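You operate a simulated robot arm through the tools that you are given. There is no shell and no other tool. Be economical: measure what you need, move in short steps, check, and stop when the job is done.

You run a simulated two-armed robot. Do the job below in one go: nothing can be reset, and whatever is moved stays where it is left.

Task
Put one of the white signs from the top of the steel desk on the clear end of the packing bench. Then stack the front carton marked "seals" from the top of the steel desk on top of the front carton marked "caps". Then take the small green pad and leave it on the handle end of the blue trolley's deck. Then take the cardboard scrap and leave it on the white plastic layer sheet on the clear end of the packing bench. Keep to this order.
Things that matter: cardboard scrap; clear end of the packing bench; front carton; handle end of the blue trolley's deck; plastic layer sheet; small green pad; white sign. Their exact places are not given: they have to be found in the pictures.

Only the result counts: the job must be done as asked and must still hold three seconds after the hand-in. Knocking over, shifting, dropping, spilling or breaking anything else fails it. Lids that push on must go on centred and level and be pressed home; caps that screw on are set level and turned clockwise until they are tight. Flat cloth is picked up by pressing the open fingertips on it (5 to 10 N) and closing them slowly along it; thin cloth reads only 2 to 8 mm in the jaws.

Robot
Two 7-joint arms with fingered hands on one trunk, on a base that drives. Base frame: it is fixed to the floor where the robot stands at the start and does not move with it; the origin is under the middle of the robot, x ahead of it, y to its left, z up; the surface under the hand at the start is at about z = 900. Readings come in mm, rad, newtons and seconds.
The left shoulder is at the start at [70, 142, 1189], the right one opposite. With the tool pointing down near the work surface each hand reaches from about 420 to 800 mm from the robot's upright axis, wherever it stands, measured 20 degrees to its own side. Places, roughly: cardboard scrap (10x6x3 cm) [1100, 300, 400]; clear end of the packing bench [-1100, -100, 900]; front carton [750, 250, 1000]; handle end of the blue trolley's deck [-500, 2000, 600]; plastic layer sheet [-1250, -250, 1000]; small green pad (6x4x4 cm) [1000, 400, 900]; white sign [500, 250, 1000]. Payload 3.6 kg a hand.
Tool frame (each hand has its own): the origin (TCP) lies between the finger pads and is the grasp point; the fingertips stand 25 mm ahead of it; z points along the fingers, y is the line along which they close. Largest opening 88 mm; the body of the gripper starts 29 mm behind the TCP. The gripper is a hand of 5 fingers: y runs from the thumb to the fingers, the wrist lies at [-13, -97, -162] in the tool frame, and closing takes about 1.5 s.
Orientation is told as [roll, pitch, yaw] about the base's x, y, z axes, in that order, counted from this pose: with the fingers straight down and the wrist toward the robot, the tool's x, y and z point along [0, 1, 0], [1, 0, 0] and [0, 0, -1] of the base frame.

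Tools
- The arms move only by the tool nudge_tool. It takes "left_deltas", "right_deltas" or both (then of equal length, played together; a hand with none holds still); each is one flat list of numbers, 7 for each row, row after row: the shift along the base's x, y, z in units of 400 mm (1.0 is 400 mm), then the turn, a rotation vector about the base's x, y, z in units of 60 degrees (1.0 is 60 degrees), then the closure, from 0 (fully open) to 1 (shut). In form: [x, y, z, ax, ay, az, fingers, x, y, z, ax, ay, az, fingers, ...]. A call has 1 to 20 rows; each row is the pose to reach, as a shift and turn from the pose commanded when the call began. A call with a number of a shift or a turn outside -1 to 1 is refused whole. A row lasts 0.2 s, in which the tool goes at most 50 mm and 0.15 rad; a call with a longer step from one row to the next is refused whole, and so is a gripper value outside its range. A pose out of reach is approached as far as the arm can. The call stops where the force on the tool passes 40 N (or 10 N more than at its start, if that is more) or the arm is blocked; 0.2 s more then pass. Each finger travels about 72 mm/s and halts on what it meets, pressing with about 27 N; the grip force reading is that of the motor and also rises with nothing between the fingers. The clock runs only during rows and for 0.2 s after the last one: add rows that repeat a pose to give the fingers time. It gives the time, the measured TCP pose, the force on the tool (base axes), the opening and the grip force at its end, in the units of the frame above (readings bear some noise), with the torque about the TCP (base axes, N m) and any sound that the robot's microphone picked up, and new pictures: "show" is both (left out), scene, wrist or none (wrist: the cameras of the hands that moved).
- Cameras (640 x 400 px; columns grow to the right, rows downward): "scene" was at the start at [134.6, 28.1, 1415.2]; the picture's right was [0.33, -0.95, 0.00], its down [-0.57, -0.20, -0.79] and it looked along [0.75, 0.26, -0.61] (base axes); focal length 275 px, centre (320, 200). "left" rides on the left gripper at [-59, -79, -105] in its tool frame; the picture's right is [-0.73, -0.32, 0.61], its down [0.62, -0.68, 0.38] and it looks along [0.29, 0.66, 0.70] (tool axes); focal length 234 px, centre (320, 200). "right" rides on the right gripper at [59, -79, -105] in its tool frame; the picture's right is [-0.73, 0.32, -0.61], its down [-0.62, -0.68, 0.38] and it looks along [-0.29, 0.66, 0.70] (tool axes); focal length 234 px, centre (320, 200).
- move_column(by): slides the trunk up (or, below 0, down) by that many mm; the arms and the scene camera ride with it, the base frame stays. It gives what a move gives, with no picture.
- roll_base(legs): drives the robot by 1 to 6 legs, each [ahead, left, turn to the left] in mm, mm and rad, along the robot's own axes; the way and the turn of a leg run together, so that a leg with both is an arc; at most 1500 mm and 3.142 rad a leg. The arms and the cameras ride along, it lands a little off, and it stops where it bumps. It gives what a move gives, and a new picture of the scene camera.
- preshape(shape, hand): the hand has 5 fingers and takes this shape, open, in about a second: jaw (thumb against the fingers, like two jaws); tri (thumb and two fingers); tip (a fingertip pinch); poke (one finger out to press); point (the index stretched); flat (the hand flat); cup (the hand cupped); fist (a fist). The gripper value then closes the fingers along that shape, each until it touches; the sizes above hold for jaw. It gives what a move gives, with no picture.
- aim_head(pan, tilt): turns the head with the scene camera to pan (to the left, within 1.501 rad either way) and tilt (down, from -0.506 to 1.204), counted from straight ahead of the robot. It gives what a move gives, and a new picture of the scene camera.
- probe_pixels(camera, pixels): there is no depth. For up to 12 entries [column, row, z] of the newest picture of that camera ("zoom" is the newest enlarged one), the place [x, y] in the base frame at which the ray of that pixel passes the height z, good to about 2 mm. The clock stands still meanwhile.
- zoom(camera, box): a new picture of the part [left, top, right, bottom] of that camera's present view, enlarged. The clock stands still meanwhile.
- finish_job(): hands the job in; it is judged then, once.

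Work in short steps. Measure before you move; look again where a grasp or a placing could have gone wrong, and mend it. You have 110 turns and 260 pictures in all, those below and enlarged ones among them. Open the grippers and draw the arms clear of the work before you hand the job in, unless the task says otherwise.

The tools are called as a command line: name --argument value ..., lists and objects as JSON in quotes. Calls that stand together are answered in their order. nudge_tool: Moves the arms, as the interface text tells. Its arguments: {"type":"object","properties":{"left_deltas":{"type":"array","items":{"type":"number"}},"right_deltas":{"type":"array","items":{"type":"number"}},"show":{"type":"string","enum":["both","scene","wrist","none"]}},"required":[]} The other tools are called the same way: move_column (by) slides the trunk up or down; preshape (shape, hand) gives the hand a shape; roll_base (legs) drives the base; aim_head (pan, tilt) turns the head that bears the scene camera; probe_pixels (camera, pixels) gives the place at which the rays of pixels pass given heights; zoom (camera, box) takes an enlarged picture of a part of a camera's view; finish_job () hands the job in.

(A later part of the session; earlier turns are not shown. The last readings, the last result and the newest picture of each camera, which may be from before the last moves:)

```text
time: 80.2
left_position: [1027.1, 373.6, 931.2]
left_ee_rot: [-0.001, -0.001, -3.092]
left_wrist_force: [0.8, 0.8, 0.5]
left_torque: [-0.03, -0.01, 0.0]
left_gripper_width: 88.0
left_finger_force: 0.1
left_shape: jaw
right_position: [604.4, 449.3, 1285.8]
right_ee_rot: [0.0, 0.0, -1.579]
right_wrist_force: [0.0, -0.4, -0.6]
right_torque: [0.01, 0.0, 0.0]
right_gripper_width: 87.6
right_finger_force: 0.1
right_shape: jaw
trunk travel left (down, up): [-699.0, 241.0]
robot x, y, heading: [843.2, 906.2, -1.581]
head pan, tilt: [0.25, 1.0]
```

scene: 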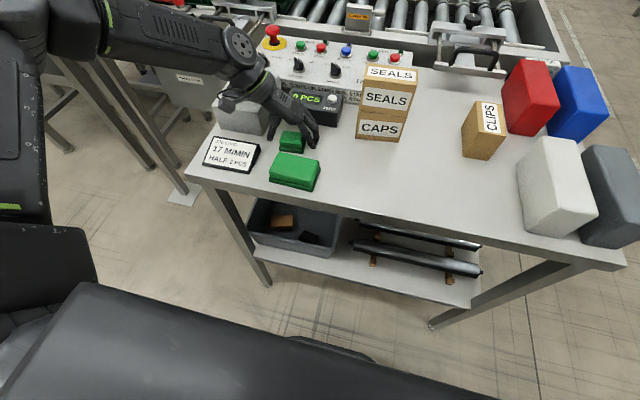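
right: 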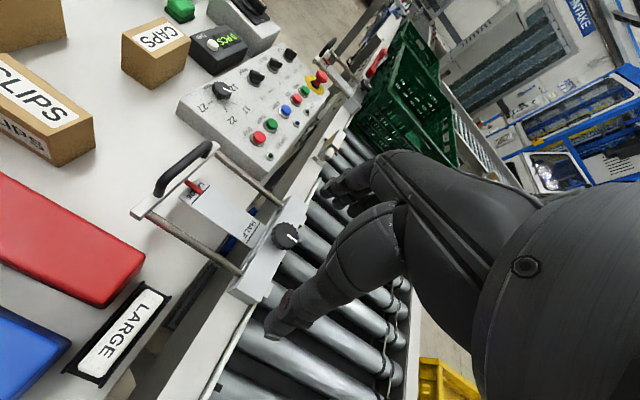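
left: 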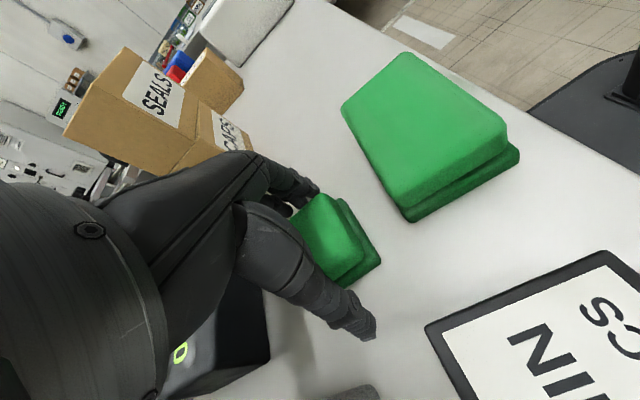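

Straddling the small pad without contact; closing and lifting.

nudge_tool --left_deltas '[0, 0, 0, 0, 0, 0, 0.25, 0, 0, 0, 0, 0, 0, 0.5, 0, 0, 0, 0, 0, 0, 0.75, 0, 0, 0, 0, 0, 0, 1, 0, 0, 0, 0, 0, 0, 1, 0, 0, 0, 0, 0, 0, 1, 0, 0, 0, 0, 0, 0, 1]' --show "none"

nudge_tool --left_deltas '[0, 0, 0.05, 0, 0, 0, 1, 0, 0, 0.15, 0, 0, 0, 1, 0, 0, 0.25, 0, 0, 0, 1, 0, 0, 0.35, 0, 0, 0, 1, 0, 0, 0.45, 0, 0, 0, 1, 0, 0, 0.55, 0, 0, 0, 1, 0, 0, 0.65, 0, 0, 0, 1]'

```text
time: 81.8
left_position: [1026.0, 373.6, 931.9]
left_ee_rot: [0.0, -0.001, -3.09]
left_wrist_force: [3.0, -1.3, 13.2]
left_torque: [-0.04, -0.44, 0.03]
left_gripper_width: 47.1
left_finger_force: 26.7
left_shape: jaw
right_position: [605.5, 451.2, 1286.4]
right_ee_rot: [-0.001, -0.001, -1.579]
right_wrist_force: [0.5, -0.4, -0.3]
right_torque: [0.0, 0.03, 0.01]
right_gripper_width: 87.8
right_finger_force: 0.0
right_shape: jaw
trunk travel left (down, up): [-699.0, 241.0]
robot x, y, heading: [846.9, 906.6, -1.58]
head pan, tilt: [0.25, 1.0]
```

```text
time: 83.3
left_position: [1027.6, 375.0, 1190.0]
left_ee_rot: [-0.004, 0.0, -3.09]
left_wrist_force: [0.4, 0.0, 0.4]
left_torque: [-0.01, 0.03, 0.0]
left_gripper_width: 44.7
left_finger_force: 26.7
left_shape: jaw
right_position: [603.8, 450.1, 1285.6]
right_ee_rot: [0.0, 0.0, -1.58]
right_wrist_force: [0.5, -0.5, -0.4]
right_torque: [-0.03, 0.0, 0.0]
right_gripper_width: 87.4
right_finger_force: 0.1
right_shape: jaw
trunk travel left (down, up): [-699.0, 241.0]
robot x, y, heading: [844.2, 904.2, -1.581]
head pan, tilt: [0.25, 1.0]
```

scene: 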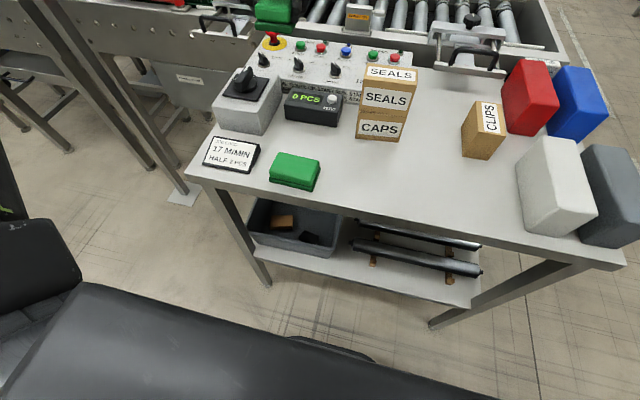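
left: 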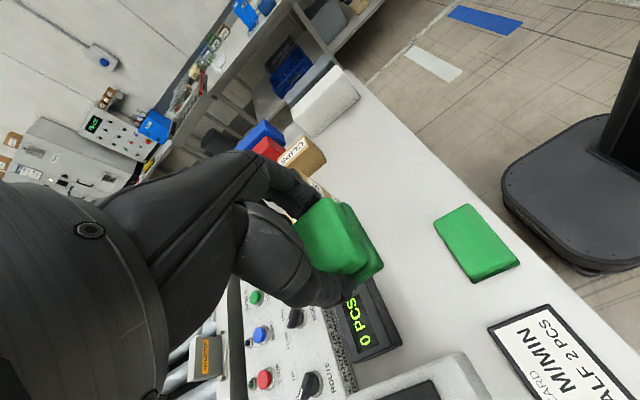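

Pad is held (45 mm). While here, a look at the bin with the scrap under the desk at (285,225) for later.

zoom --camera "scene" --box '[220, 180, 380, 290]'

probe_pixels --camera "scene" --pixels '[[248, 235, 400], [330, 257, 400], [262, 198, 400], [340, 222, 400], [282, 224, 330], [275, 285, 0], [190, 178, 900], [620, 265, 900]]'

```text
3.64 times, centred on (300, 235) of scene
```

zoom: 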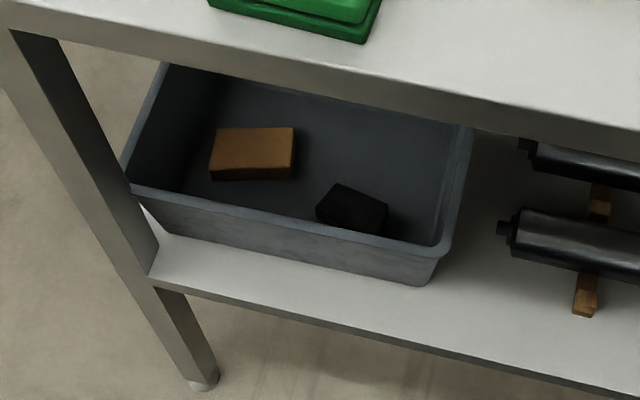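

```text
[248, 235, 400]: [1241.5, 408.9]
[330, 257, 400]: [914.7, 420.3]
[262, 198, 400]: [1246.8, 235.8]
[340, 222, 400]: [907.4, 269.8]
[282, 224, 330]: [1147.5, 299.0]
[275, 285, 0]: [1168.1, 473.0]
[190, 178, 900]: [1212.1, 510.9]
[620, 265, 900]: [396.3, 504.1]
```

The scrap is in the grey bin around (1130,310). First the pad: I back off, slide towards −x and turn to face −x for a look at the trolley.

roll_base --legs '[[-230, 0, 0], [0, -800, 0], [0, 0, -1.57]]'

aim_head --pan -0.95 --tilt 0.7

```text
time: 92.7
left_position: [-478.7, 960.6, 1188.9]
left_ee_rot: [-0.002, 0.0, 1.627]
left_wrist_force: [0.5, 0.5, -0.6]
left_torque: [0.03, 0.02, -0.01]
left_gripper_width: 44.5
left_finger_force: 27.3
left_shape: jaw
right_position: [-406.4, 1382.2, 1285.9]
right_ee_rot: [0.001, -0.002, 3.136]
right_wrist_force: [-1.0, 0.3, 0.3]
right_torque: [0.0, -0.01, 0.01]
right_gripper_width: 87.8
right_finger_force: 0.1
right_shape: jaw
trunk travel left (down, up): [-699.0, 241.0]
robot x, y, heading: [48.5, 1147.6, 3.14]
head pan, tilt: [0.25, 1.0]
```

scene: 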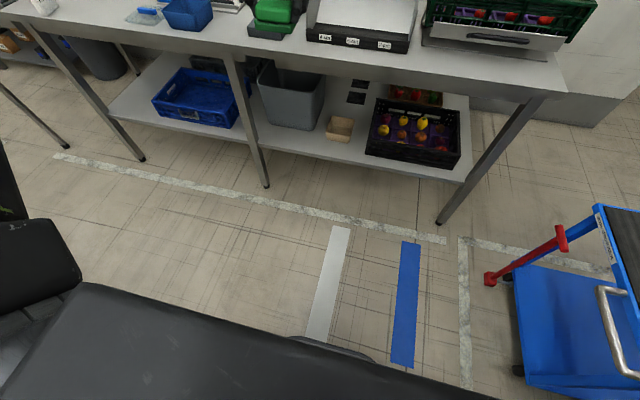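

```text
time: 94.1
left_position: [-480.3, 959.1, 1189.5]
left_ee_rot: [-0.002, 0.001, 1.626]
left_wrist_force: [0.6, -0.2, 0.2]
left_torque: [0.02, -0.01, 0.0]
left_gripper_width: 44.7
left_finger_force: 27.2
left_shape: jaw
right_position: [-406.3, 1382.3, 1285.7]
right_ee_rot: [-0.001, -0.001, 3.138]
right_wrist_force: [0.4, -0.2, -0.2]
right_torque: [0.01, -0.01, -0.04]
right_gripper_width: 87.7
right_finger_force: 0.1
right_shape: jaw
trunk travel left (down, up): [-699.0, 241.0]
robot x, y, heading: [51.9, 1143.8, 3.142]
head pan, tilt: [-0.949, 0.7]
```

scene: 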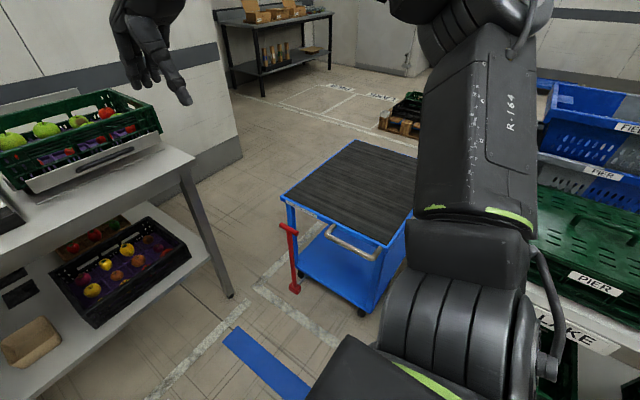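

The dark deck with a steel handle at the near end (350,240). I probe deck corners at candidate heights.

probe_pixels --camera "scene" --pixels '[[283, 195, 600], [388, 245, 600], [354, 141, 600], [283, 195, 700], [388, 245, 700], [354, 141, 700], [362, 315, 0], [415, 165, 650], [299, 270, 0], [232, 297, 0], [180, 165, 880]]'

zoom --camera "scene" --box '[250, 110, 450, 330]'

```text
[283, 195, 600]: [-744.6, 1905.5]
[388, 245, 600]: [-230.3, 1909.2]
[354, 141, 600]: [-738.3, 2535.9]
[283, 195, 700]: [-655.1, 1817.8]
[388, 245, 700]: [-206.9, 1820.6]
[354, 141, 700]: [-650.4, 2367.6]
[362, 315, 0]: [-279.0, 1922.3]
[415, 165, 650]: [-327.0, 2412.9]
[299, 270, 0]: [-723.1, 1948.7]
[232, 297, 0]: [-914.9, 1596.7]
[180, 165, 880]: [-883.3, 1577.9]
```

```text
1.82 times, centred on (350, 220) of scene
```

zoom: 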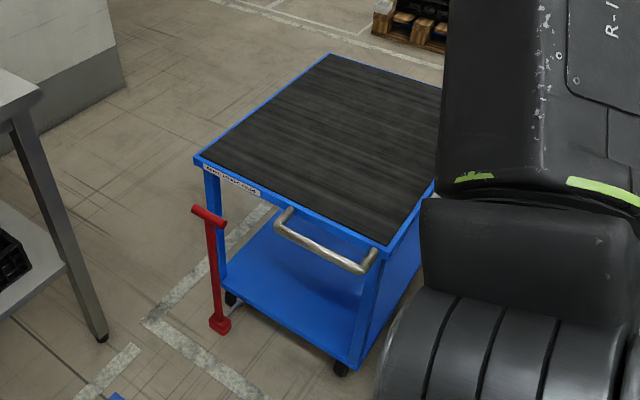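

probe_pixels --camera "scene" --pixels '[[578, 330, 850], [540, 300, 850], [545, 190, 1000], [550, 270, 900], [640, 130, 1100], [560, 85, 1100], [160, 130, 1000], [150, 100, 1050]]'

aim_head --pan -1.5 --tilt 0.6

```text
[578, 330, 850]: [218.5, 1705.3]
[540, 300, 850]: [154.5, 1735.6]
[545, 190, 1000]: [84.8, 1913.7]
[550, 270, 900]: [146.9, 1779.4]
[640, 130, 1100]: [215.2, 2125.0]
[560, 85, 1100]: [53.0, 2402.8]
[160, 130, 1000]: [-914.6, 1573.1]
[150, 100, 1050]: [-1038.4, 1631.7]
```

```text
time: 95.1
left_position: [-479.5, 958.8, 1187.9]
left_ee_rot: [-0.001, -0.001, 1.626]
left_wrist_force: [0.3, 0.3, -1.0]
left_torque: [-0.01, -0.01, 0.04]
left_gripper_width: 44.5
left_finger_force: 26.6
left_shape: jaw
right_position: [-405.4, 1382.7, 1286.4]
right_ee_rot: [0.002, 0.0, 3.138]
right_wrist_force: [-0.3, 0.6, -0.5]
right_torque: [-0.01, -0.01, 0.0]
right_gripper_width: 87.7
right_finger_force: 0.1
right_shape: jaw
trunk travel left (down, up): [-699.0, 241.0]
robot x, y, heading: [52.2, 1148.6, 3.139]
head pan, tilt: [-1.499, 0.6]
```

scene: 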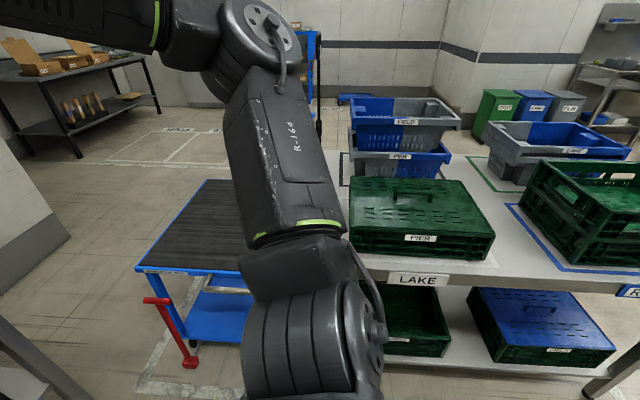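

LAKE table front edge is at y≈1720, safe. I advance 200, turn right 90° to face +y, and look.

roll_base --legs '[[200, 0, 0], [0, 0, -1.57]]'

aim_head --pan 0.3 --tilt 0.85

```text
time: 100.5
left_position: [-342.8, 1675.1, 1188.9]
left_ee_rot: [-0.002, -0.001, 0.068]
left_wrist_force: [-1.0, 0.2, 0.0]
left_torque: [-0.03, -0.01, 0.0]
left_gripper_width: 44.5
left_finger_force: 26.9
left_shape: jaw
right_position: [80.9, 1607.3, 1286.3]
right_ee_rot: [0.0, -0.001, 1.579]
right_wrist_force: [1.0, -0.5, 0.0]
right_torque: [-0.01, -0.01, 0.0]
right_gripper_width: 87.5
right_finger_force: 0.1
right_shape: jaw
trunk travel left (down, up): [-699.0, 241.0]
robot x, y, heading: [-146.8, 1149.9, 1.577]
head pan, tilt: [-1.499, 0.6]
```

scene: 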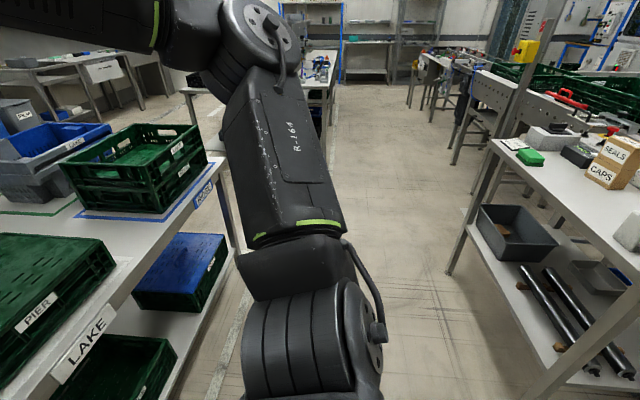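

```text
time: 102.3
left_position: [-342.6, 1674.9, 1187.7]
left_ee_rot: [-0.002, 0.0, 0.066]
left_wrist_force: [0.0, -0.6, 0.2]
left_torque: [-0.02, -0.02, 0.04]
left_gripper_width: 44.5
left_finger_force: 26.8
left_shape: jaw
right_position: [81.3, 1606.5, 1286.4]
right_ee_rot: [0.001, -0.001, 1.579]
right_wrist_force: [-0.6, 0.0, -0.2]
right_torque: [-0.05, 0.0, -0.01]
right_gripper_width: 87.3
right_finger_force: 0.1
right_shape: jaw
trunk travel left (down, up): [-699.0, 241.0]
robot x, y, heading: [-154.6, 1147.9, 1.587]
head pan, tilt: [0.3, 0.85]
```

scene: 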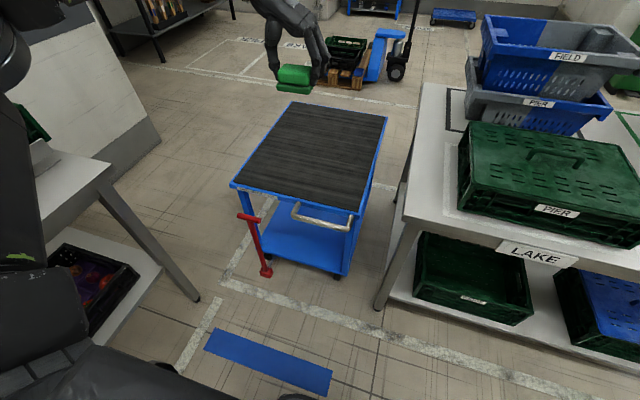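

probe_pixels --camera "scene" --pixels '[[231, 184, 600], [360, 213, 600], [288, 101, 600], [387, 116, 600], [231, 184, 700], [360, 213, 700], [288, 101, 700], [387, 116, 700], [325, 230, 600], [340, 275, 0]]'

```text
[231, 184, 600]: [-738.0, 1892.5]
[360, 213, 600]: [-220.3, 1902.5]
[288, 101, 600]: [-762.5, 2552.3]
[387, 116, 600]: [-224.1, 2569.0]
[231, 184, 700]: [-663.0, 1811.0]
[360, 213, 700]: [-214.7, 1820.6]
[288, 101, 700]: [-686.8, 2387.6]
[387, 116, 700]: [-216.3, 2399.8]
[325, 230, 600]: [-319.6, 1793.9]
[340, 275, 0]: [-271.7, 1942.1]
```

Deck ≈ x −725…−219, y 1885…2530, z≈600–650. I move to stand at about (−340,1450) facing +y.

roll_base --legs '[[0, 185, -0.014], [290, 0, 0]]'

aim_head --pan 0.3 --tilt 1.0

```text
time: 105.4
left_position: [-518.3, 1972.3, 1190.1]
left_ee_rot: [0.002, 0.001, 0.054]
left_wrist_force: [0.3, 0.2, 0.4]
left_torque: [0.0, -0.01, -0.01]
left_gripper_width: 44.5
left_finger_force: 27.3
left_shape: jaw
right_position: [-95.5, 1896.6, 1285.7]
right_ee_rot: [0.001, 0.0, 1.565]
right_wrist_force: [-1.4, -0.2, -0.2]
right_torque: [-0.01, -0.04, -0.03]
right_gripper_width: 87.7
right_finger_force: 0.1
right_shape: jaw
trunk travel left (down, up): [-699.0, 241.0]
robot x, y, heading: [-332.9, 1441.8, 1.566]
head pan, tilt: [0.3, 0.85]
```

scene: 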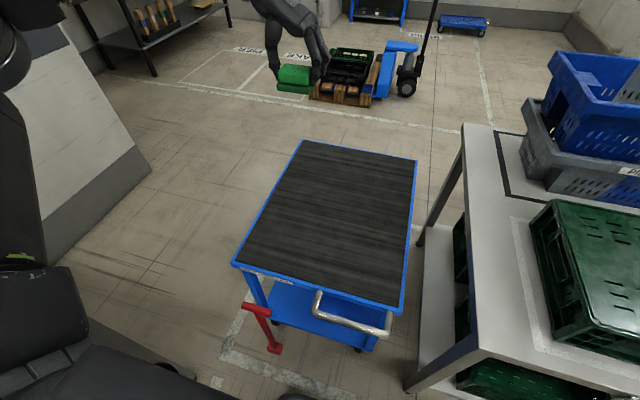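

```text
time: 106.1
left_position: [-518.2, 1972.5, 1188.7]
left_ee_rot: [-0.003, 0.0, 0.052]
left_wrist_force: [-0.3, 0.3, -0.3]
left_torque: [-0.01, 0.02, -0.01]
left_gripper_width: 44.8
left_finger_force: 27.0
left_shape: jaw
right_position: [-96.4, 1899.1, 1284.2]
right_ee_rot: [0.0, -0.002, 1.565]
right_wrist_force: [-1.0, 0.2, 0.4]
right_torque: [-0.03, 0.01, -0.01]
right_gripper_width: 87.8
right_finger_force: 0.1
right_shape: jaw
trunk travel left (down, up): [-699.0, 241.0]
robot x, y, heading: [-335.5, 1441.7, 1.567]
head pan, tilt: [0.3, 1.0]
```

scene: 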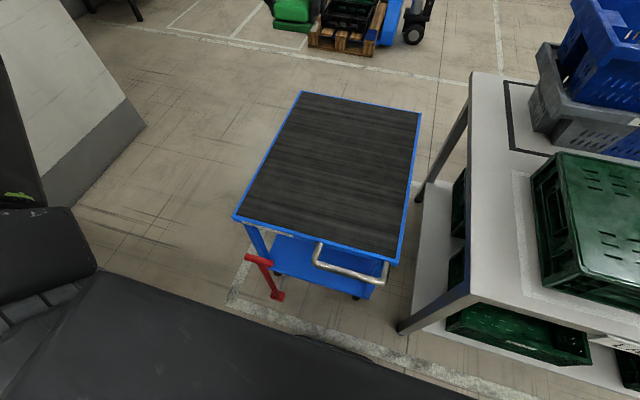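

probe_pixels --camera "scene" --pixels '[[234, 216, 600], [395, 265, 600], [302, 92, 600], [421, 114, 600], [234, 216, 640], [395, 265, 640], [302, 92, 640], [472, 300, 850], [470, 75, 850], [400, 330, 0]]'

move_column --by -260

```text
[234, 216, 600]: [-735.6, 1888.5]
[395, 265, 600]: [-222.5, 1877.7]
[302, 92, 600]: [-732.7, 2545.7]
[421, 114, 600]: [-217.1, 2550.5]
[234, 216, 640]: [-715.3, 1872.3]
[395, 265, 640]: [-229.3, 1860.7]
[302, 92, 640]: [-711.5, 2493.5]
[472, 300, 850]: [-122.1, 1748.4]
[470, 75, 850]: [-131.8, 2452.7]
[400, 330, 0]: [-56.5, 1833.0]
```

```text
time: 108.8
left_position: [-517.3, 1972.0, 929.2]
left_ee_rot: [-0.002, 0.0, 0.053]
left_wrist_force: [0.6, -0.4, 0.4]
left_torque: [0.01, -0.03, -0.02]
left_gripper_width: 44.3
left_finger_force: 26.7
left_shape: jaw
right_position: [-94.8, 1897.2, 1026.3]
right_ee_rot: [0.0, 0.0, 1.564]
right_wrist_force: [-0.8, 0.2, -0.9]
right_torque: [0.0, -0.01, -0.01]
right_gripper_width: 87.6
right_finger_force: 0.1
right_shape: jaw
trunk travel left (down, up): [-439.0, 501.0]
robot x, y, heading: [-335.8, 1443.5, 1.566]
head pan, tilt: [0.3, 1.0]
```

Trunk lowered. I move the pad over (−485,2010) and lower to TCP z≈700.

nudge_tool --left_deltas '[0.04, 0.05, -0.05, 0, 0, 0, 1, 0.08, 0.095, -0.12, 0, 0, 0, 1, 0.08, 0.095, -0.22, 0, 0, 0, 1, 0.08, 0.095, -0.32, 0, 0, 0, 1, 0.08, 0.095, -0.42, 0, 0, 0, 1, 0.08, 0.095, -0.52, 0, 0, 0, 1, 0.08, 0.095, -0.57, 0, 0, 0, 1]'

```text
time: 110.4
left_position: [-488.3, 2003.8, 705.8]
left_ee_rot: [0.001, 0.001, 0.053]
left_wrist_force: [0.2, -0.5, 0.6]
left_torque: [0.01, -0.02, -0.04]
left_gripper_width: 44.1
left_finger_force: 26.8
left_shape: jaw
left hand out of reach, approached as far as the arm can: row 7
right_position: [-96.3, 1897.7, 1026.0]
right_ee_rot: [0.0, 0.0, 1.564]
right_wrist_force: [-0.6, -0.3, 0.2]
right_torque: [0.0, 0.01, -0.04]
right_gripper_width: 88.0
right_finger_force: 0.0
right_shape: jaw
trunk travel left (down, up): [-439.0, 501.0]
robot x, y, heading: [-330.0, 1445.9, 1.565]
head pan, tilt: [0.3, 1.0]
```

scene: 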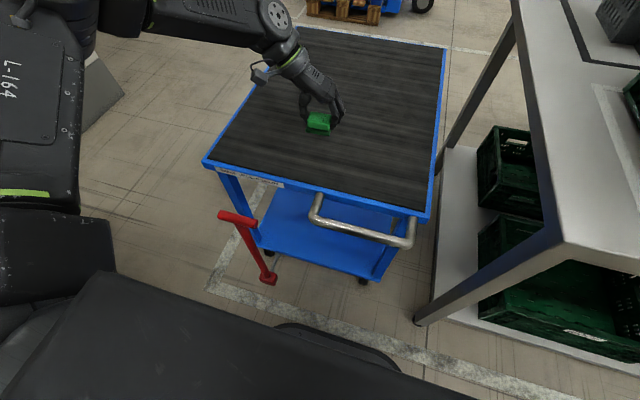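
left: 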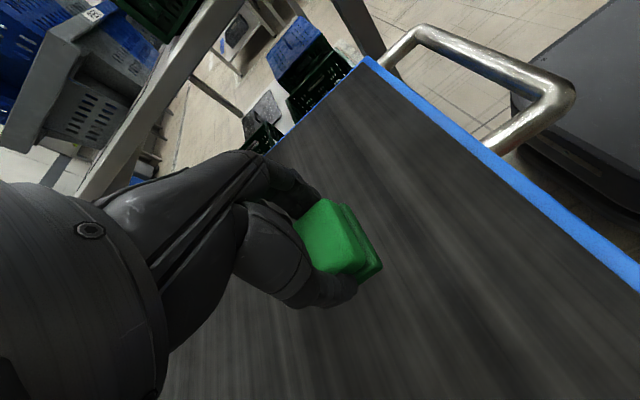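

The arm is at its lower limit, so I use the trunk; first I raise the right hand 100 mm (it is over the LAKE table).

nudge_tool --right_deltas '[0, -0.05, 0.1, 0, 0, 0, 0, 0, -0.1, 0.2, 0, 0, 0, 0, 0, -0.15, 0.25, 0, 0, 0, 0]' --show "none"

move_column --by -25

zoom --camera "scene" --box '[200, 40, 440, 240]'

```text
time: 111.2
left_position: [-489.5, 2003.3, 706.2]
left_ee_rot: [0.0, 0.0, 0.053]
left_wrist_force: [0.4, 0.0, 0.1]
left_torque: [0.0, 0.01, -0.01]
left_gripper_width: 44.4
left_finger_force: 26.8
left_shape: jaw
right_position: [-111.3, 1882.3, 1100.9]
right_ee_rot: [0.0, -0.003, 1.566]
right_wrist_force: [-0.2, 0.3, -0.8]
right_torque: [-0.02, 0.01, 0.0]
right_gripper_width: 87.8
right_finger_force: 0.1
right_shape: jaw
right hand out of reach, approached as far as the arm can: row 2, 3
trunk travel left (down, up): [-439.0, 501.0]
robot x, y, heading: [-330.7, 1440.6, 1.567]
head pan, tilt: [0.3, 1.0]
```

```text
time: 111.9
left_position: [-489.0, 2002.5, 679.8]
left_ee_rot: [0.0, 0.0, 0.052]
left_wrist_force: [0.6, 0.1, 0.5]
left_torque: [-0.01, -0.03, -0.02]
left_gripper_width: 44.4
left_finger_force: 27.1
left_shape: jaw
right_position: [-111.0, 1881.7, 1074.0]
right_ee_rot: [0.001, -0.003, 1.566]
right_wrist_force: [1.2, 0.2, -0.2]
right_torque: [0.02, -0.01, -0.01]
right_gripper_width: 87.8
right_finger_force: 0.1
right_shape: jaw
trunk travel left (down, up): [-414.0, 526.0]
robot x, y, heading: [-330.3, 1441.2, 1.564]
head pan, tilt: [0.3, 1.0]
```

```text
2.00 times, centred on (320, 140) of scene
```

zoom: 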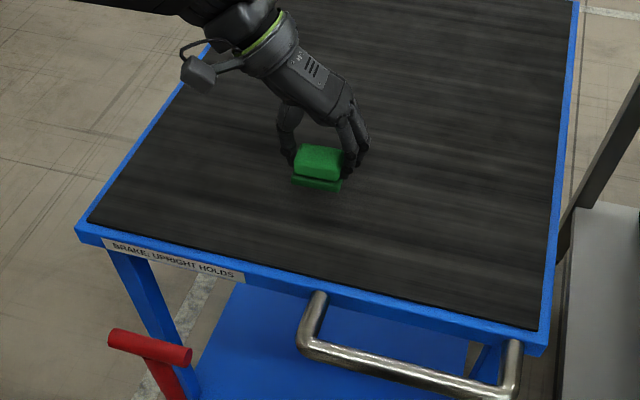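

No contact yet; keep lowering.

move_column --by -14

move_column --by -6

move_column --by -6

```text
time: 112.5
left_position: [-489.7, 2004.2, 666.3]
left_ee_rot: [0.001, 0.001, 0.054]
left_wrist_force: [0.0, 0.4, 0.2]
left_torque: [0.03, 0.02, 0.04]
left_gripper_width: 44.6
left_finger_force: 26.6
left_shape: jaw
right_position: [-110.6, 1881.9, 1061.1]
right_ee_rot: [-0.001, -0.002, 1.565]
right_wrist_force: [-1.1, 0.4, 0.6]
right_torque: [0.0, 0.03, 0.0]
right_gripper_width: 87.5
right_finger_force: 0.0
right_shape: jaw
trunk travel left (down, up): [-400.0, 540.0]
robot x, y, heading: [-333.4, 1437.4, 1.57]
head pan, tilt: [0.3, 1.0]
```

```text
time: 113.1
left_position: [-489.3, 2003.6, 660.7]
left_ee_rot: [0.001, 0.001, 0.053]
left_wrist_force: [-0.1, -0.4, 0.5]
left_torque: [-0.01, 0.04, -0.01]
left_gripper_width: 44.5
left_finger_force: 27.2
left_shape: jaw
right_position: [-111.2, 1881.8, 1055.2]
right_ee_rot: [0.0, -0.002, 1.566]
right_wrist_force: [-0.2, -0.3, 0.1]
right_torque: [-0.01, 0.06, -0.01]
right_gripper_width: 87.6
right_finger_force: 0.2
right_shape: jaw
trunk travel left (down, up): [-394.0, 546.0]
robot x, y, heading: [-330.6, 1442.0, 1.562]
head pan, tilt: [0.3, 1.0]
```

```text
time: 113.6
left_position: [-489.2, 2004.3, 655.6]
left_ee_rot: [-0.001, 0.0, 0.051]
left_wrist_force: [-0.3, -0.7, 2.6]
left_torque: [0.1, -0.09, 0.0]
left_gripper_width: 44.7
left_finger_force: 26.8
left_shape: jaw
right_position: [-110.9, 1881.8, 1048.8]
right_ee_rot: [0.0, 0.0, 1.565]
right_wrist_force: [-0.8, 0.7, 0.1]
right_torque: [0.02, -0.01, 0.01]
right_gripper_width: 87.8
right_finger_force: 0.0
right_shape: jaw
trunk travel left (down, up): [-388.0, 552.0]
robot x, y, heading: [-336.4, 1441.8, 1.565]
head pan, tilt: [0.3, 1.0]
```

First contact (2.6 N) at TCP 655. One 2 mm more, then open and rise.

move_column --by -2

nudge_tool --left_deltas '[0, 0, 0, 0, 0, 0, 0.8, 0, 0, 0, 0, 0, 0, 0.6, 0, 0, 0, 0, 0, 0, 0.4, 0, 0, 0, 0, 0, 0, 0.2, 0, 0, 0, 0, 0, 0, 0, 0, 0, 0, 0, 0, 0, 0, 0, 0, 0.05, 0, 0, 0, 0, 0, 0, 0.15, 0, 0, 0, 0, 0, 0, 0.25, 0, 0, 0, 0, 0, 0, 0.35, 0, 0, 0, 0, 0, 0, 0.45, 0, 0, 0, 0]'

```text
time: 114.2
left_position: [-488.8, 2003.5, 653.0]
left_ee_rot: [0.003, -0.002, 0.054]
left_wrist_force: [-1.4, 0.5, 11.6]
left_torque: [0.11, -0.28, -0.01]
left_gripper_width: 44.9
left_finger_force: 27.0
left_shape: jaw
right_position: [-111.6, 1880.1, 1047.2]
right_ee_rot: [0.001, -0.002, 1.565]
right_wrist_force: [0.4, 0.1, 0.7]
right_torque: [0.01, 0.03, -0.02]
right_gripper_width: 87.8
right_finger_force: 0.0
right_shape: jaw
trunk travel left (down, up): [-386.0, 554.0]
robot x, y, heading: [-329.1, 1441.3, 1.563]
head pan, tilt: [0.3, 1.0]
```

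```text
time: 116.6
left_position: [-487.0, 2003.7, 833.3]
left_ee_rot: [0.0, 0.001, 0.052]
left_wrist_force: [0.1, 0.1, 0.2]
left_torque: [0.0, -0.02, 0.05]
left_gripper_width: 87.6
left_finger_force: 0.0
left_shape: jaw
right_position: [-110.7, 1882.0, 1047.2]
right_ee_rot: [-0.001, -0.001, 1.566]
right_wrist_force: [0.0, -0.1, 0.7]
right_torque: [0.0, -0.03, 0.03]
right_gripper_width: 87.9
right_finger_force: 0.2
right_shape: jaw
trunk travel left (down, up): [-386.0, 554.0]
robot x, y, heading: [-334.4, 1439.3, 1.566]
head pan, tilt: [0.3, 1.0]
```

scene: 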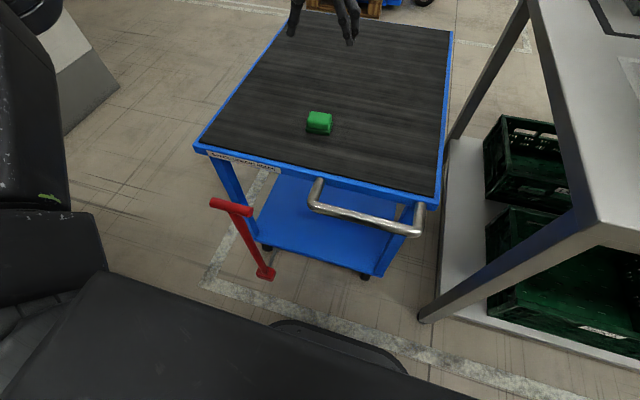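
left: 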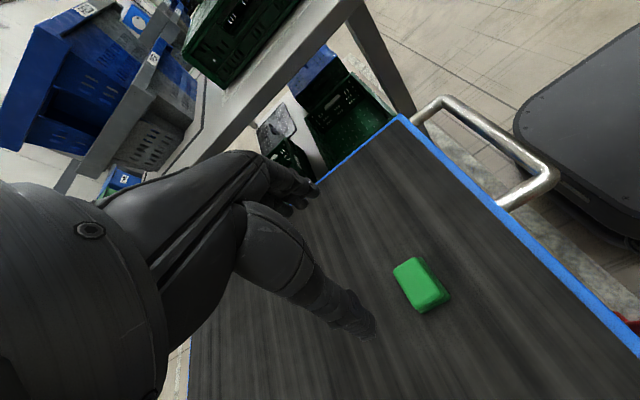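

Pad rests on the handle end of the deck. I raise the trunk, back off, turn around and drive to the far left part of the desk for the scrap.

move_column --by 300

roll_base --legs '[[-400, 0, 0], [0, 0, -1.57], [0, 0, -1.57]]'

```text
time: 119.6
left_position: [-486.6, 2004.6, 1133.1]
left_ee_rot: [-0.001, -0.002, 0.052]
left_wrist_force: [-0.2, -0.4, 0.5]
left_torque: [0.02, 0.02, 0.02]
left_gripper_width: 87.6
left_finger_force: 0.1
left_shape: jaw
right_position: [-110.5, 1882.0, 1345.8]
right_ee_rot: [0.0, -0.001, 1.564]
right_wrist_force: [0.1, 0.5, 0.7]
right_torque: [-0.01, -0.01, 0.01]
right_gripper_width: 87.7
right_finger_force: 0.1
right_shape: jaw
trunk travel left (down, up): [-686.0, 254.0]
robot x, y, heading: [-328.6, 1442.5, 1.562]
head pan, tilt: [0.3, 1.0]
```

```text
time: 129.7
left_position: [-186.9, 482.5, 1133.2]
left_ee_rot: [0.0, 0.003, -3.102]
left_wrist_force: [0.1, -0.5, -0.3]
left_torque: [0.0, -0.02, 0.02]
left_gripper_width: 87.6
left_finger_force: 0.0
left_shape: jaw
right_position: [-561.1, 608.0, 1345.3]
right_ee_rot: [0.001, 0.0, -1.587]
right_wrist_force: [0.2, 0.7, -0.8]
right_torque: [-0.07, 0.0, 0.04]
right_gripper_width: 87.8
right_finger_force: 0.0
right_shape: jaw
trunk travel left (down, up): [-686.0, 254.0]
robot x, y, heading: [-332.7, 1045.3, -1.589]
head pan, tilt: [0.3, 1.0]
```

scene: 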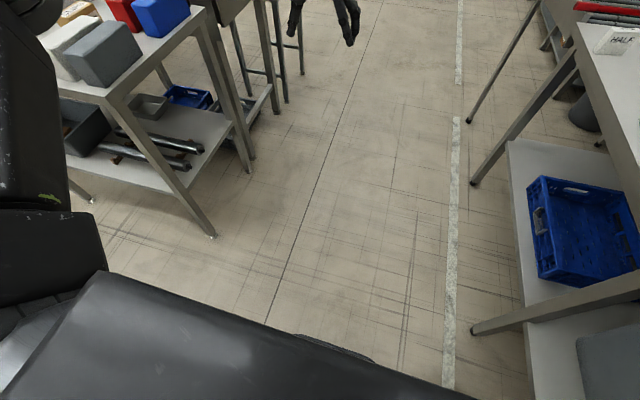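

Sliding left (+x) 1310 mm with heading correction.

roll_base --legs '[[0, 0, 0.018], [0, 1310, 0]]'

aim_head --pan 0.25 --tilt 0.9

```text
time: 136.6
left_position: [1128.9, 492.2, 1132.8]
left_ee_rot: [0.0, 0.001, -3.07]
left_wrist_force: [-0.3, 0.9, -0.9]
left_torque: [0.0, 0.0, -0.01]
left_gripper_width: 87.8
left_finger_force: 0.1
left_shape: jaw
right_position: [753.0, 608.2, 1347.6]
right_ee_rot: [0.001, 0.0, -1.559]
right_wrist_force: [-1.3, -0.5, 0.4]
right_torque: [0.01, 0.0, -0.01]
right_gripper_width: 87.7
right_finger_force: 0.2
right_shape: jaw
trunk travel left (down, up): [-686.0, 254.0]
robot x, y, heading: [964.4, 1052.3, -1.561]
head pan, tilt: [0.3, 1.0]
```

scene: 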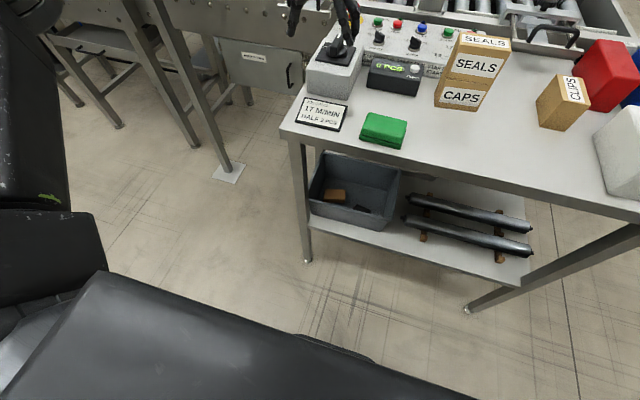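

```text
time: 137.3
left_position: [1131.4, 494.0, 1131.7]
left_ee_rot: [-0.001, 0.001, -3.072]
left_wrist_force: [-0.2, 0.1, 0.3]
left_torque: [0.01, 0.03, 0.01]
left_gripper_width: 87.6
left_finger_force: 0.1
left_shape: jaw
right_position: [752.4, 608.6, 1346.0]
right_ee_rot: [0.0, -0.001, -1.558]
right_wrist_force: [-0.3, 0.8, 0.0]
right_torque: [0.0, -0.01, 0.01]
right_gripper_width: 87.9
right_finger_force: 0.0
right_shape: jaw
trunk travel left (down, up): [-686.0, 254.0]
robot x, y, heading: [970.8, 1054.1, -1.556]
head pan, tilt: [0.25, 0.901]
```

scene: 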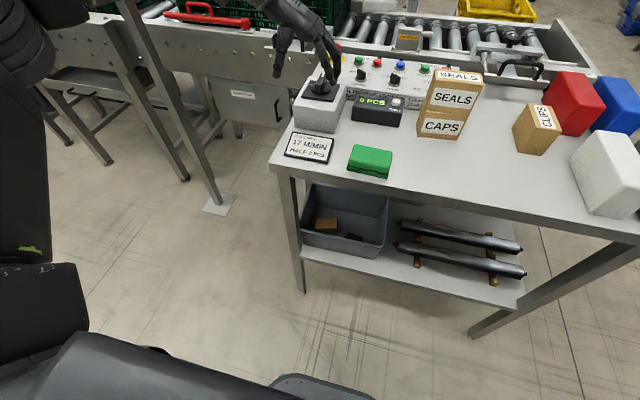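

The bin is visible under the desk. I back off 200 mm, turn the left hand to wrist-toward-robot, then lower the trunk to look under.

roll_base --legs '[[-200, 0, -0.015]]'

nudge_tool --left_deltas '[0, 0, 0, 0, 0, 0.13, 0, 0, 0, 0, 0, 0, 0.26, 0, 0, 0, 0, 0, 0, 0.39, 0, 0, 0, 0, 0, 0, 0.52, 0, 0, 0, 0, 0, 0, 0.65, 0, 0, 0, 0, 0, 0, 0.78, 0, 0, 0, 0, 0, 0, 0.9, 0]' --show "none"

nudge_tool --left_deltas '[0, 0, 0, 0, 0, 0.13, 0, 0, 0, 0, 0, 0, 0.26, 0, 0, 0, 0, 0, 0, 0.39, 0, 0, 0, 0, 0, 0, 0.53, 0]' --show "none"

move_column --by -500

aim_head --pan 0.2 --tilt 0.45

```text
time: 138.9
left_position: [1119.8, 690.9, 1132.9]
left_ee_rot: [-0.001, -0.001, -3.088]
left_wrist_force: [0.4, -0.4, -0.8]
left_torque: [-0.02, 0.0, -0.02]
left_gripper_width: 87.8
left_finger_force: 0.0
left_shape: jaw
right_position: [744.2, 811.9, 1345.8]
right_ee_rot: [0.0, 0.0, -1.575]
right_wrist_force: [0.5, -0.5, -0.7]
right_torque: [0.0, 0.02, 0.0]
right_gripper_width: 87.5
right_finger_force: 0.1
right_shape: jaw
trunk travel left (down, up): [-686.0, 254.0]
robot x, y, heading: [968.4, 1252.9, -1.571]
head pan, tilt: [0.25, 0.901]
```

scene: 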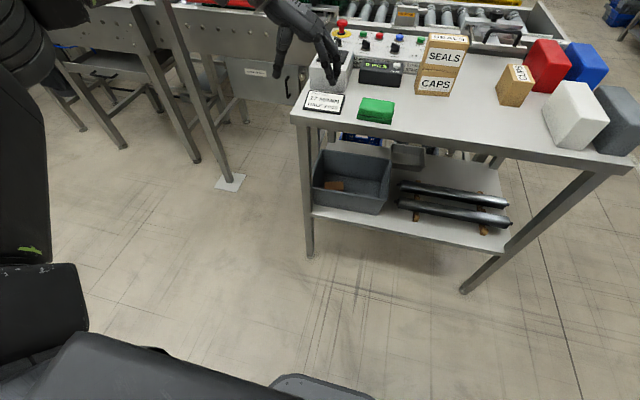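

```text
time: 140.5
left_position: [1122.0, 693.7, 1132.2]
left_ee_rot: [0.0, -0.001, -2.143]
left_wrist_force: [0.0, 0.8, -0.6]
left_torque: [0.01, 0.0, 0.01]
left_gripper_width: 87.5
left_finger_force: 0.0
left_shape: jaw
right_position: [743.9, 813.9, 1346.8]
right_ee_rot: [0.0, -0.002, -1.574]
right_wrist_force: [-0.3, -0.9, -0.6]
right_torque: [0.04, -0.01, -0.03]
right_gripper_width: 87.9
right_finger_force: 0.1
right_shape: jaw
trunk travel left (down, up): [-686.0, 254.0]
robot x, y, heading: [964.6, 1255.2, -1.574]
head pan, tilt: [0.25, 0.901]
```

```text
time: 141.5
left_position: [1120.9, 692.5, 1131.7]
left_ee_rot: [-0.001, -0.002, -1.588]
left_wrist_force: [-0.5, 0.0, 0.2]
left_torque: [-0.01, 0.01, 0.0]
left_gripper_width: 87.5
left_finger_force: 0.0
left_shape: jaw
right_position: [744.1, 813.9, 1346.8]
right_ee_rot: [0.001, 0.001, -1.574]
right_wrist_force: [0.2, 0.1, 0.8]
right_torque: [-0.01, -0.01, -0.02]
right_gripper_width: 87.8
right_finger_force: 0.1
right_shape: jaw
trunk travel left (down, up): [-686.0, 254.0]
robot x, y, heading: [964.1, 1252.7, -1.574]
head pan, tilt: [0.25, 0.901]
```

```text
refused: -500 is not a number from -400 to 400
```

```text
time: 142.4
left_position: [1121.0, 692.8, 1131.4]
left_ee_rot: [0.0, 0.0, -1.59]
left_wrist_force: [0.2, 0.2, 0.5]
left_torque: [0.02, -0.05, -0.01]
left_gripper_width: 87.9
left_finger_force: 0.2
left_shape: jaw
right_position: [745.1, 813.1, 1347.5]
right_ee_rot: [0.001, 0.0, -1.576]
right_wrist_force: [0.2, -0.6, -0.2]
right_torque: [-0.02, -0.01, 0.0]
right_gripper_width: 87.6
right_finger_force: 0.0
right_shape: jaw
trunk travel left (down, up): [-686.0, 254.0]
robot x, y, heading: [963.8, 1250.4, -1.573]
head pan, tilt: [0.201, 0.45]
```

scene: 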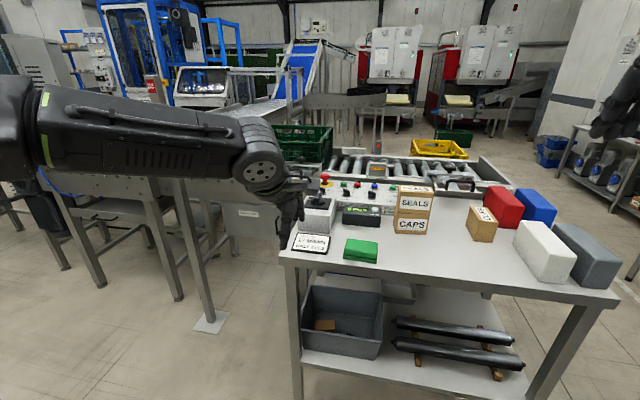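

Column limit is 400 per call. Lowering 350, then looking under the desk.

move_column --by -380

aim_head --pan 0.2 --tilt 0.6

zoom --camera "scene" --box '[260, 130, 440, 260]'

```text
time: 146.0
left_position: [1121.1, 692.4, 752.4]
left_ee_rot: [0.0, 0.001, -1.591]
left_wrist_force: [0.1, 0.3, 1.2]
left_torque: [-0.02, 0.0, -0.01]
left_gripper_width: 87.8
left_finger_force: 0.1
left_shape: jaw
right_position: [744.7, 813.8, 967.7]
right_ee_rot: [0.0, 0.001, -1.574]
right_wrist_force: [0.1, -0.8, -0.5]
right_torque: [0.01, 0.01, 0.04]
right_gripper_width: 87.7
right_finger_force: 0.0
right_shape: jaw
trunk travel left (down, up): [-306.0, 634.0]
robot x, y, heading: [964.0, 1250.2, -1.583]
head pan, tilt: [0.201, 0.45]
```

```text
time: 146.7
left_position: [1121.3, 692.2, 753.0]
left_ee_rot: [0.0, -0.001, -1.589]
left_wrist_force: [-0.8, 0.1, 0.1]
left_torque: [0.0, 0.01, 0.03]
left_gripper_width: 87.8
left_finger_force: 0.0
left_shape: jaw
right_position: [744.4, 813.7, 966.2]
right_ee_rot: [-0.001, -0.001, -1.573]
right_wrist_force: [-0.1, -0.1, 0.7]
right_torque: [0.01, 0.01, 0.02]
right_gripper_width: 87.7
right_finger_force: 0.0
right_shape: jaw
trunk travel left (down, up): [-306.0, 634.0]
robot x, y, heading: [964.2, 1255.1, -1.575]
head pan, tilt: [0.201, 0.6]
```

scene: 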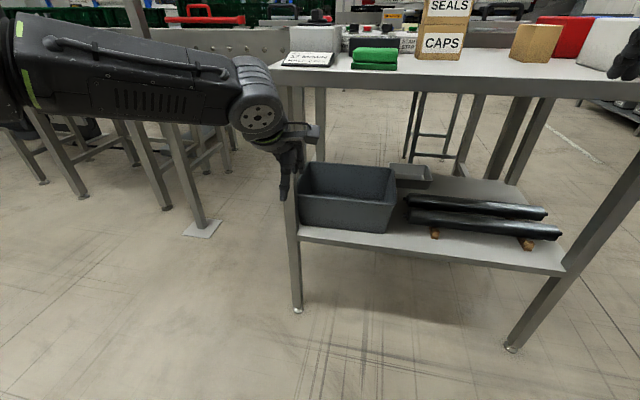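

```text
3.08 times, centred on (350, 195) of scene
```

zoom: 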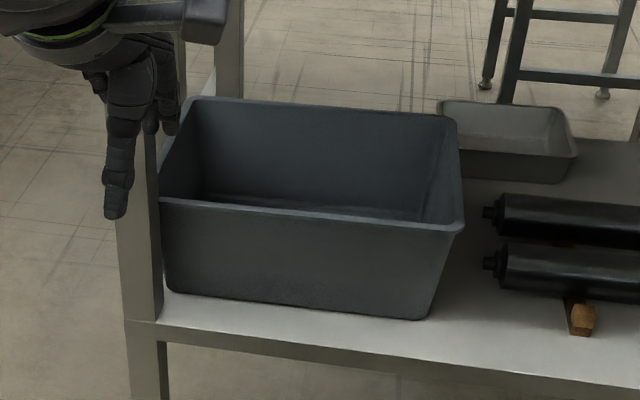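

probe_pixels --camera "zoom" --pixels '[[160, 200, 400], [462, 228, 400], [190, 97, 400], [455, 118, 400], [168, 290, 250], [430, 320, 250], [168, 290, 200], [430, 320, 200], [160, 200, 350], [462, 228, 350], [190, 97, 350], [455, 118, 350]]'

probe_pixels --camera "scene" --pixels '[[298, 311, 0], [512, 350, 0], [296, 240, 250], [296, 240, 200], [563, 275, 250], [563, 275, 200], [271, 88, 900], [276, 66, 900]]'

```text
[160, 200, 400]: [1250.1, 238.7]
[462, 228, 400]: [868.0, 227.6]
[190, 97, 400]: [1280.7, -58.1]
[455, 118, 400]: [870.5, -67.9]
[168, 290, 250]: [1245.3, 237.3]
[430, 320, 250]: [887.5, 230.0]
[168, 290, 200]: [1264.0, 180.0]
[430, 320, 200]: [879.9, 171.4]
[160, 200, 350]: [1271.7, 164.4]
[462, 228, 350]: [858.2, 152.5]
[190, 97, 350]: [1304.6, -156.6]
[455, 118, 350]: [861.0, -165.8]
```

```text
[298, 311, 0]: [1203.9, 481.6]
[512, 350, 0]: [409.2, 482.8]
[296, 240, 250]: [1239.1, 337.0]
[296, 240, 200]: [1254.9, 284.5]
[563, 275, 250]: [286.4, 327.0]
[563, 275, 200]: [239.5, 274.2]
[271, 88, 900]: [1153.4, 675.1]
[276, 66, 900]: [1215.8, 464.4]
```

Shelf is at z≈385 and the bin rim ≈525, with the desk leg at (1204,482). The left elbow would hit that leg, so I'll use the right hand from x≈1270. First I look left for free space.

aim_head --pan 0.8 --tilt 0.6

```text
time: 147.7
left_position: [1121.9, 692.3, 751.6]
left_ee_rot: [-0.001, 0.0, -1.591]
left_wrist_force: [0.2, 0.3, 0.0]
left_torque: [-0.01, 0.0, 0.03]
left_gripper_width: 87.8
left_finger_force: 0.0
left_shape: jaw
right_position: [744.7, 813.1, 966.2]
right_ee_rot: [0.0, 0.001, -1.574]
right_wrist_force: [-0.1, -0.4, -0.4]
right_torque: [-0.01, 0.01, -0.02]
right_gripper_width: 87.7
right_finger_force: 0.0
right_shape: jaw
trunk travel left (down, up): [-306.0, 634.0]
robot x, y, heading: [967.8, 1257.5, -1.574]
head pan, tilt: [0.799, 0.6]
```

scene: 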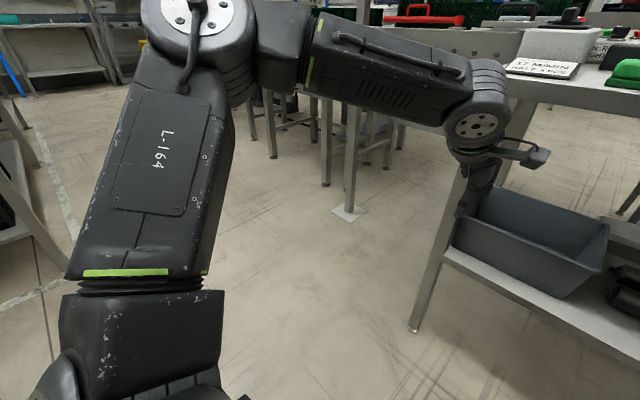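

probe_pixels --camera "scene" --pixels '[[68, 288, 0], [348, 213, 0], [415, 330, 0], [20, 215, 500], [0, 170, 850]]'

```text
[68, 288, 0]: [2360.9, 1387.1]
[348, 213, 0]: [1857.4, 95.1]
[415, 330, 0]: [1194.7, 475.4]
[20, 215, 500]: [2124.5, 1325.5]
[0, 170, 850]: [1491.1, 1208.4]
```

Plenty of room. Sliding left 300 mm.

roll_base --legs '[[0, 300, 0]]'

aim_head --pan -0.3 --tilt 0.6

```text
time: 149.8
left_position: [1424.6, 690.4, 751.5]
left_ee_rot: [-0.002, 0.001, -1.594]
left_wrist_force: [-0.1, 0.8, 0.5]
left_torque: [0.03, -0.01, 0.0]
left_gripper_width: 87.8
left_finger_force: 0.0
left_shape: jaw
right_position: [1048.8, 811.3, 966.4]
right_ee_rot: [0.0, -0.001, -1.578]
right_wrist_force: [-1.1, 0.0, -0.6]
right_torque: [0.02, 0.02, 0.01]
right_gripper_width: 87.7
right_finger_force: 0.0
right_shape: jaw
trunk travel left (down, up): [-306.0, 634.0]
robot x, y, heading: [1270.5, 1252.0, -1.578]
head pan, tilt: [0.799, 0.6]
```

scene: 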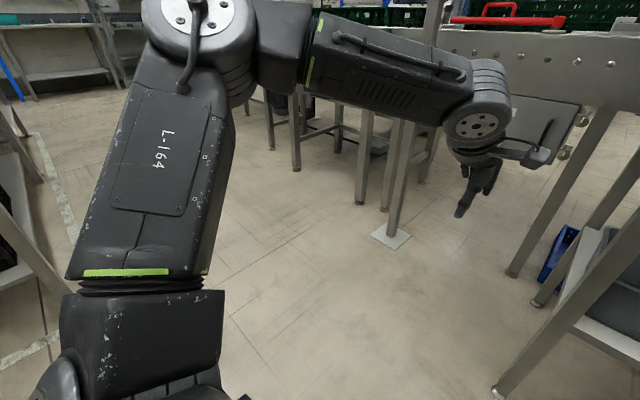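

```text
time: 151.1
left_position: [1424.1, 689.5, 752.1]
left_ee_rot: [0.001, 0.0, -1.594]
left_wrist_force: [0.4, 0.1, 0.1]
left_torque: [0.0, -0.01, 0.01]
left_gripper_width: 87.8
left_finger_force: 0.1
left_shape: jaw
right_position: [1047.2, 813.5, 967.2]
right_ee_rot: [0.002, -0.001, -1.578]
right_wrist_force: [-0.2, 0.7, 0.5]
right_torque: [-0.04, 0.04, -0.02]
right_gripper_width: 87.6
right_finger_force: 0.1
right_shape: jaw
trunk travel left (down, up): [-306.0, 634.0]
robot x, y, heading: [1270.9, 1252.4, -1.58]
head pan, tilt: [-0.3, 0.6]
```

scene: 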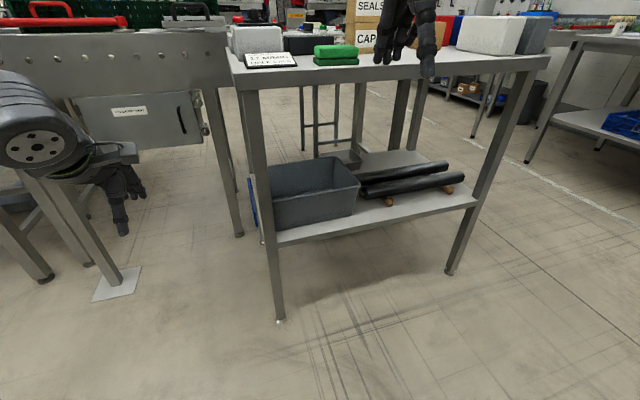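

zoom --camera "scene" --box '[230, 130, 390, 250]'

probe_pixels --camera "scene" --pixels '[[279, 321, 0], [448, 272, 0], [232, 90, 860], [545, 56, 900], [240, 72, 900]]'

```text
3.33 times, centred on (310, 190) of scene
```

zoom: 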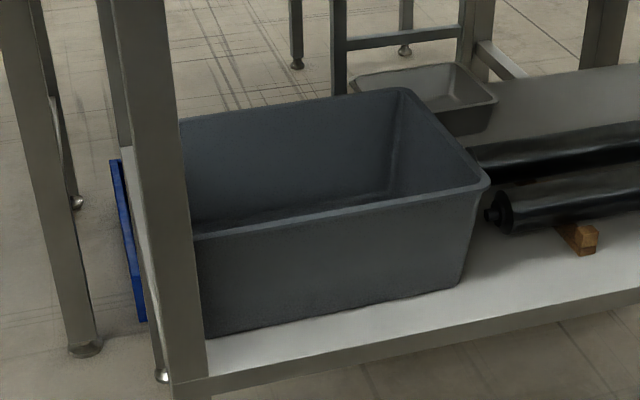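

```text
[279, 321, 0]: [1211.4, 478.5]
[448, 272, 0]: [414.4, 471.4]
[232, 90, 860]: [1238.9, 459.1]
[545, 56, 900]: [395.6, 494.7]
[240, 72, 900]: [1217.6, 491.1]
```

probe_pixels --camera "zoom" --pixels '[[488, 185, 500], [488, 185, 550], [405, 90, 500], [405, 90, 550], [455, 288, 385], [455, 288, 395], [190, 238, 500], [190, 238, 550], [215, 355, 385], [210, 378, 385]]'

```text
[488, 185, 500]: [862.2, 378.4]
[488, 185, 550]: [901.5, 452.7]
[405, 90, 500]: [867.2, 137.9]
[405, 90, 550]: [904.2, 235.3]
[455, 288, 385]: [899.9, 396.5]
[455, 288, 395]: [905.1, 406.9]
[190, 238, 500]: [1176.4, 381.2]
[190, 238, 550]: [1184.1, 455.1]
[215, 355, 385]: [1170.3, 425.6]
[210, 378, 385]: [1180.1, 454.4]
```

probe_pixels --camera "scene" --pixels '[[118, 285, 0], [45, 280, 0], [238, 236, 0], [95, 150, 650], [200, 142, 650], [0, 90, 800], [225, 85, 800]]'

move_column --by -125

```text
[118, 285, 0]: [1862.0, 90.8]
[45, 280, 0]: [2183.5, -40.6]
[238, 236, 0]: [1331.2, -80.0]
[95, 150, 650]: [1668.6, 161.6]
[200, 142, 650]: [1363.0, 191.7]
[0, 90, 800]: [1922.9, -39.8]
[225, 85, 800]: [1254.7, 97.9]
```

```text
time: 152.7
left_position: [1424.4, 689.6, 627.0]
left_ee_rot: [0.0, -0.001, -1.592]
left_wrist_force: [0.0, 0.0, -0.7]
left_torque: [0.0, 0.02, -0.01]
left_gripper_width: 87.7
left_finger_force: 0.0
left_shape: jaw
right_position: [1048.2, 813.1, 842.2]
right_ee_rot: [0.0, -0.002, -1.578]
right_wrist_force: [0.6, 1.1, 0.4]
right_torque: [0.0, 0.0, 0.01]
right_gripper_width: 87.8
right_finger_force: 0.0
right_shape: jaw
trunk travel left (down, up): [-181.0, 759.0]
robot x, y, heading: [1270.4, 1253.5, -1.579]
head pan, tilt: [-0.3, 0.6]
```

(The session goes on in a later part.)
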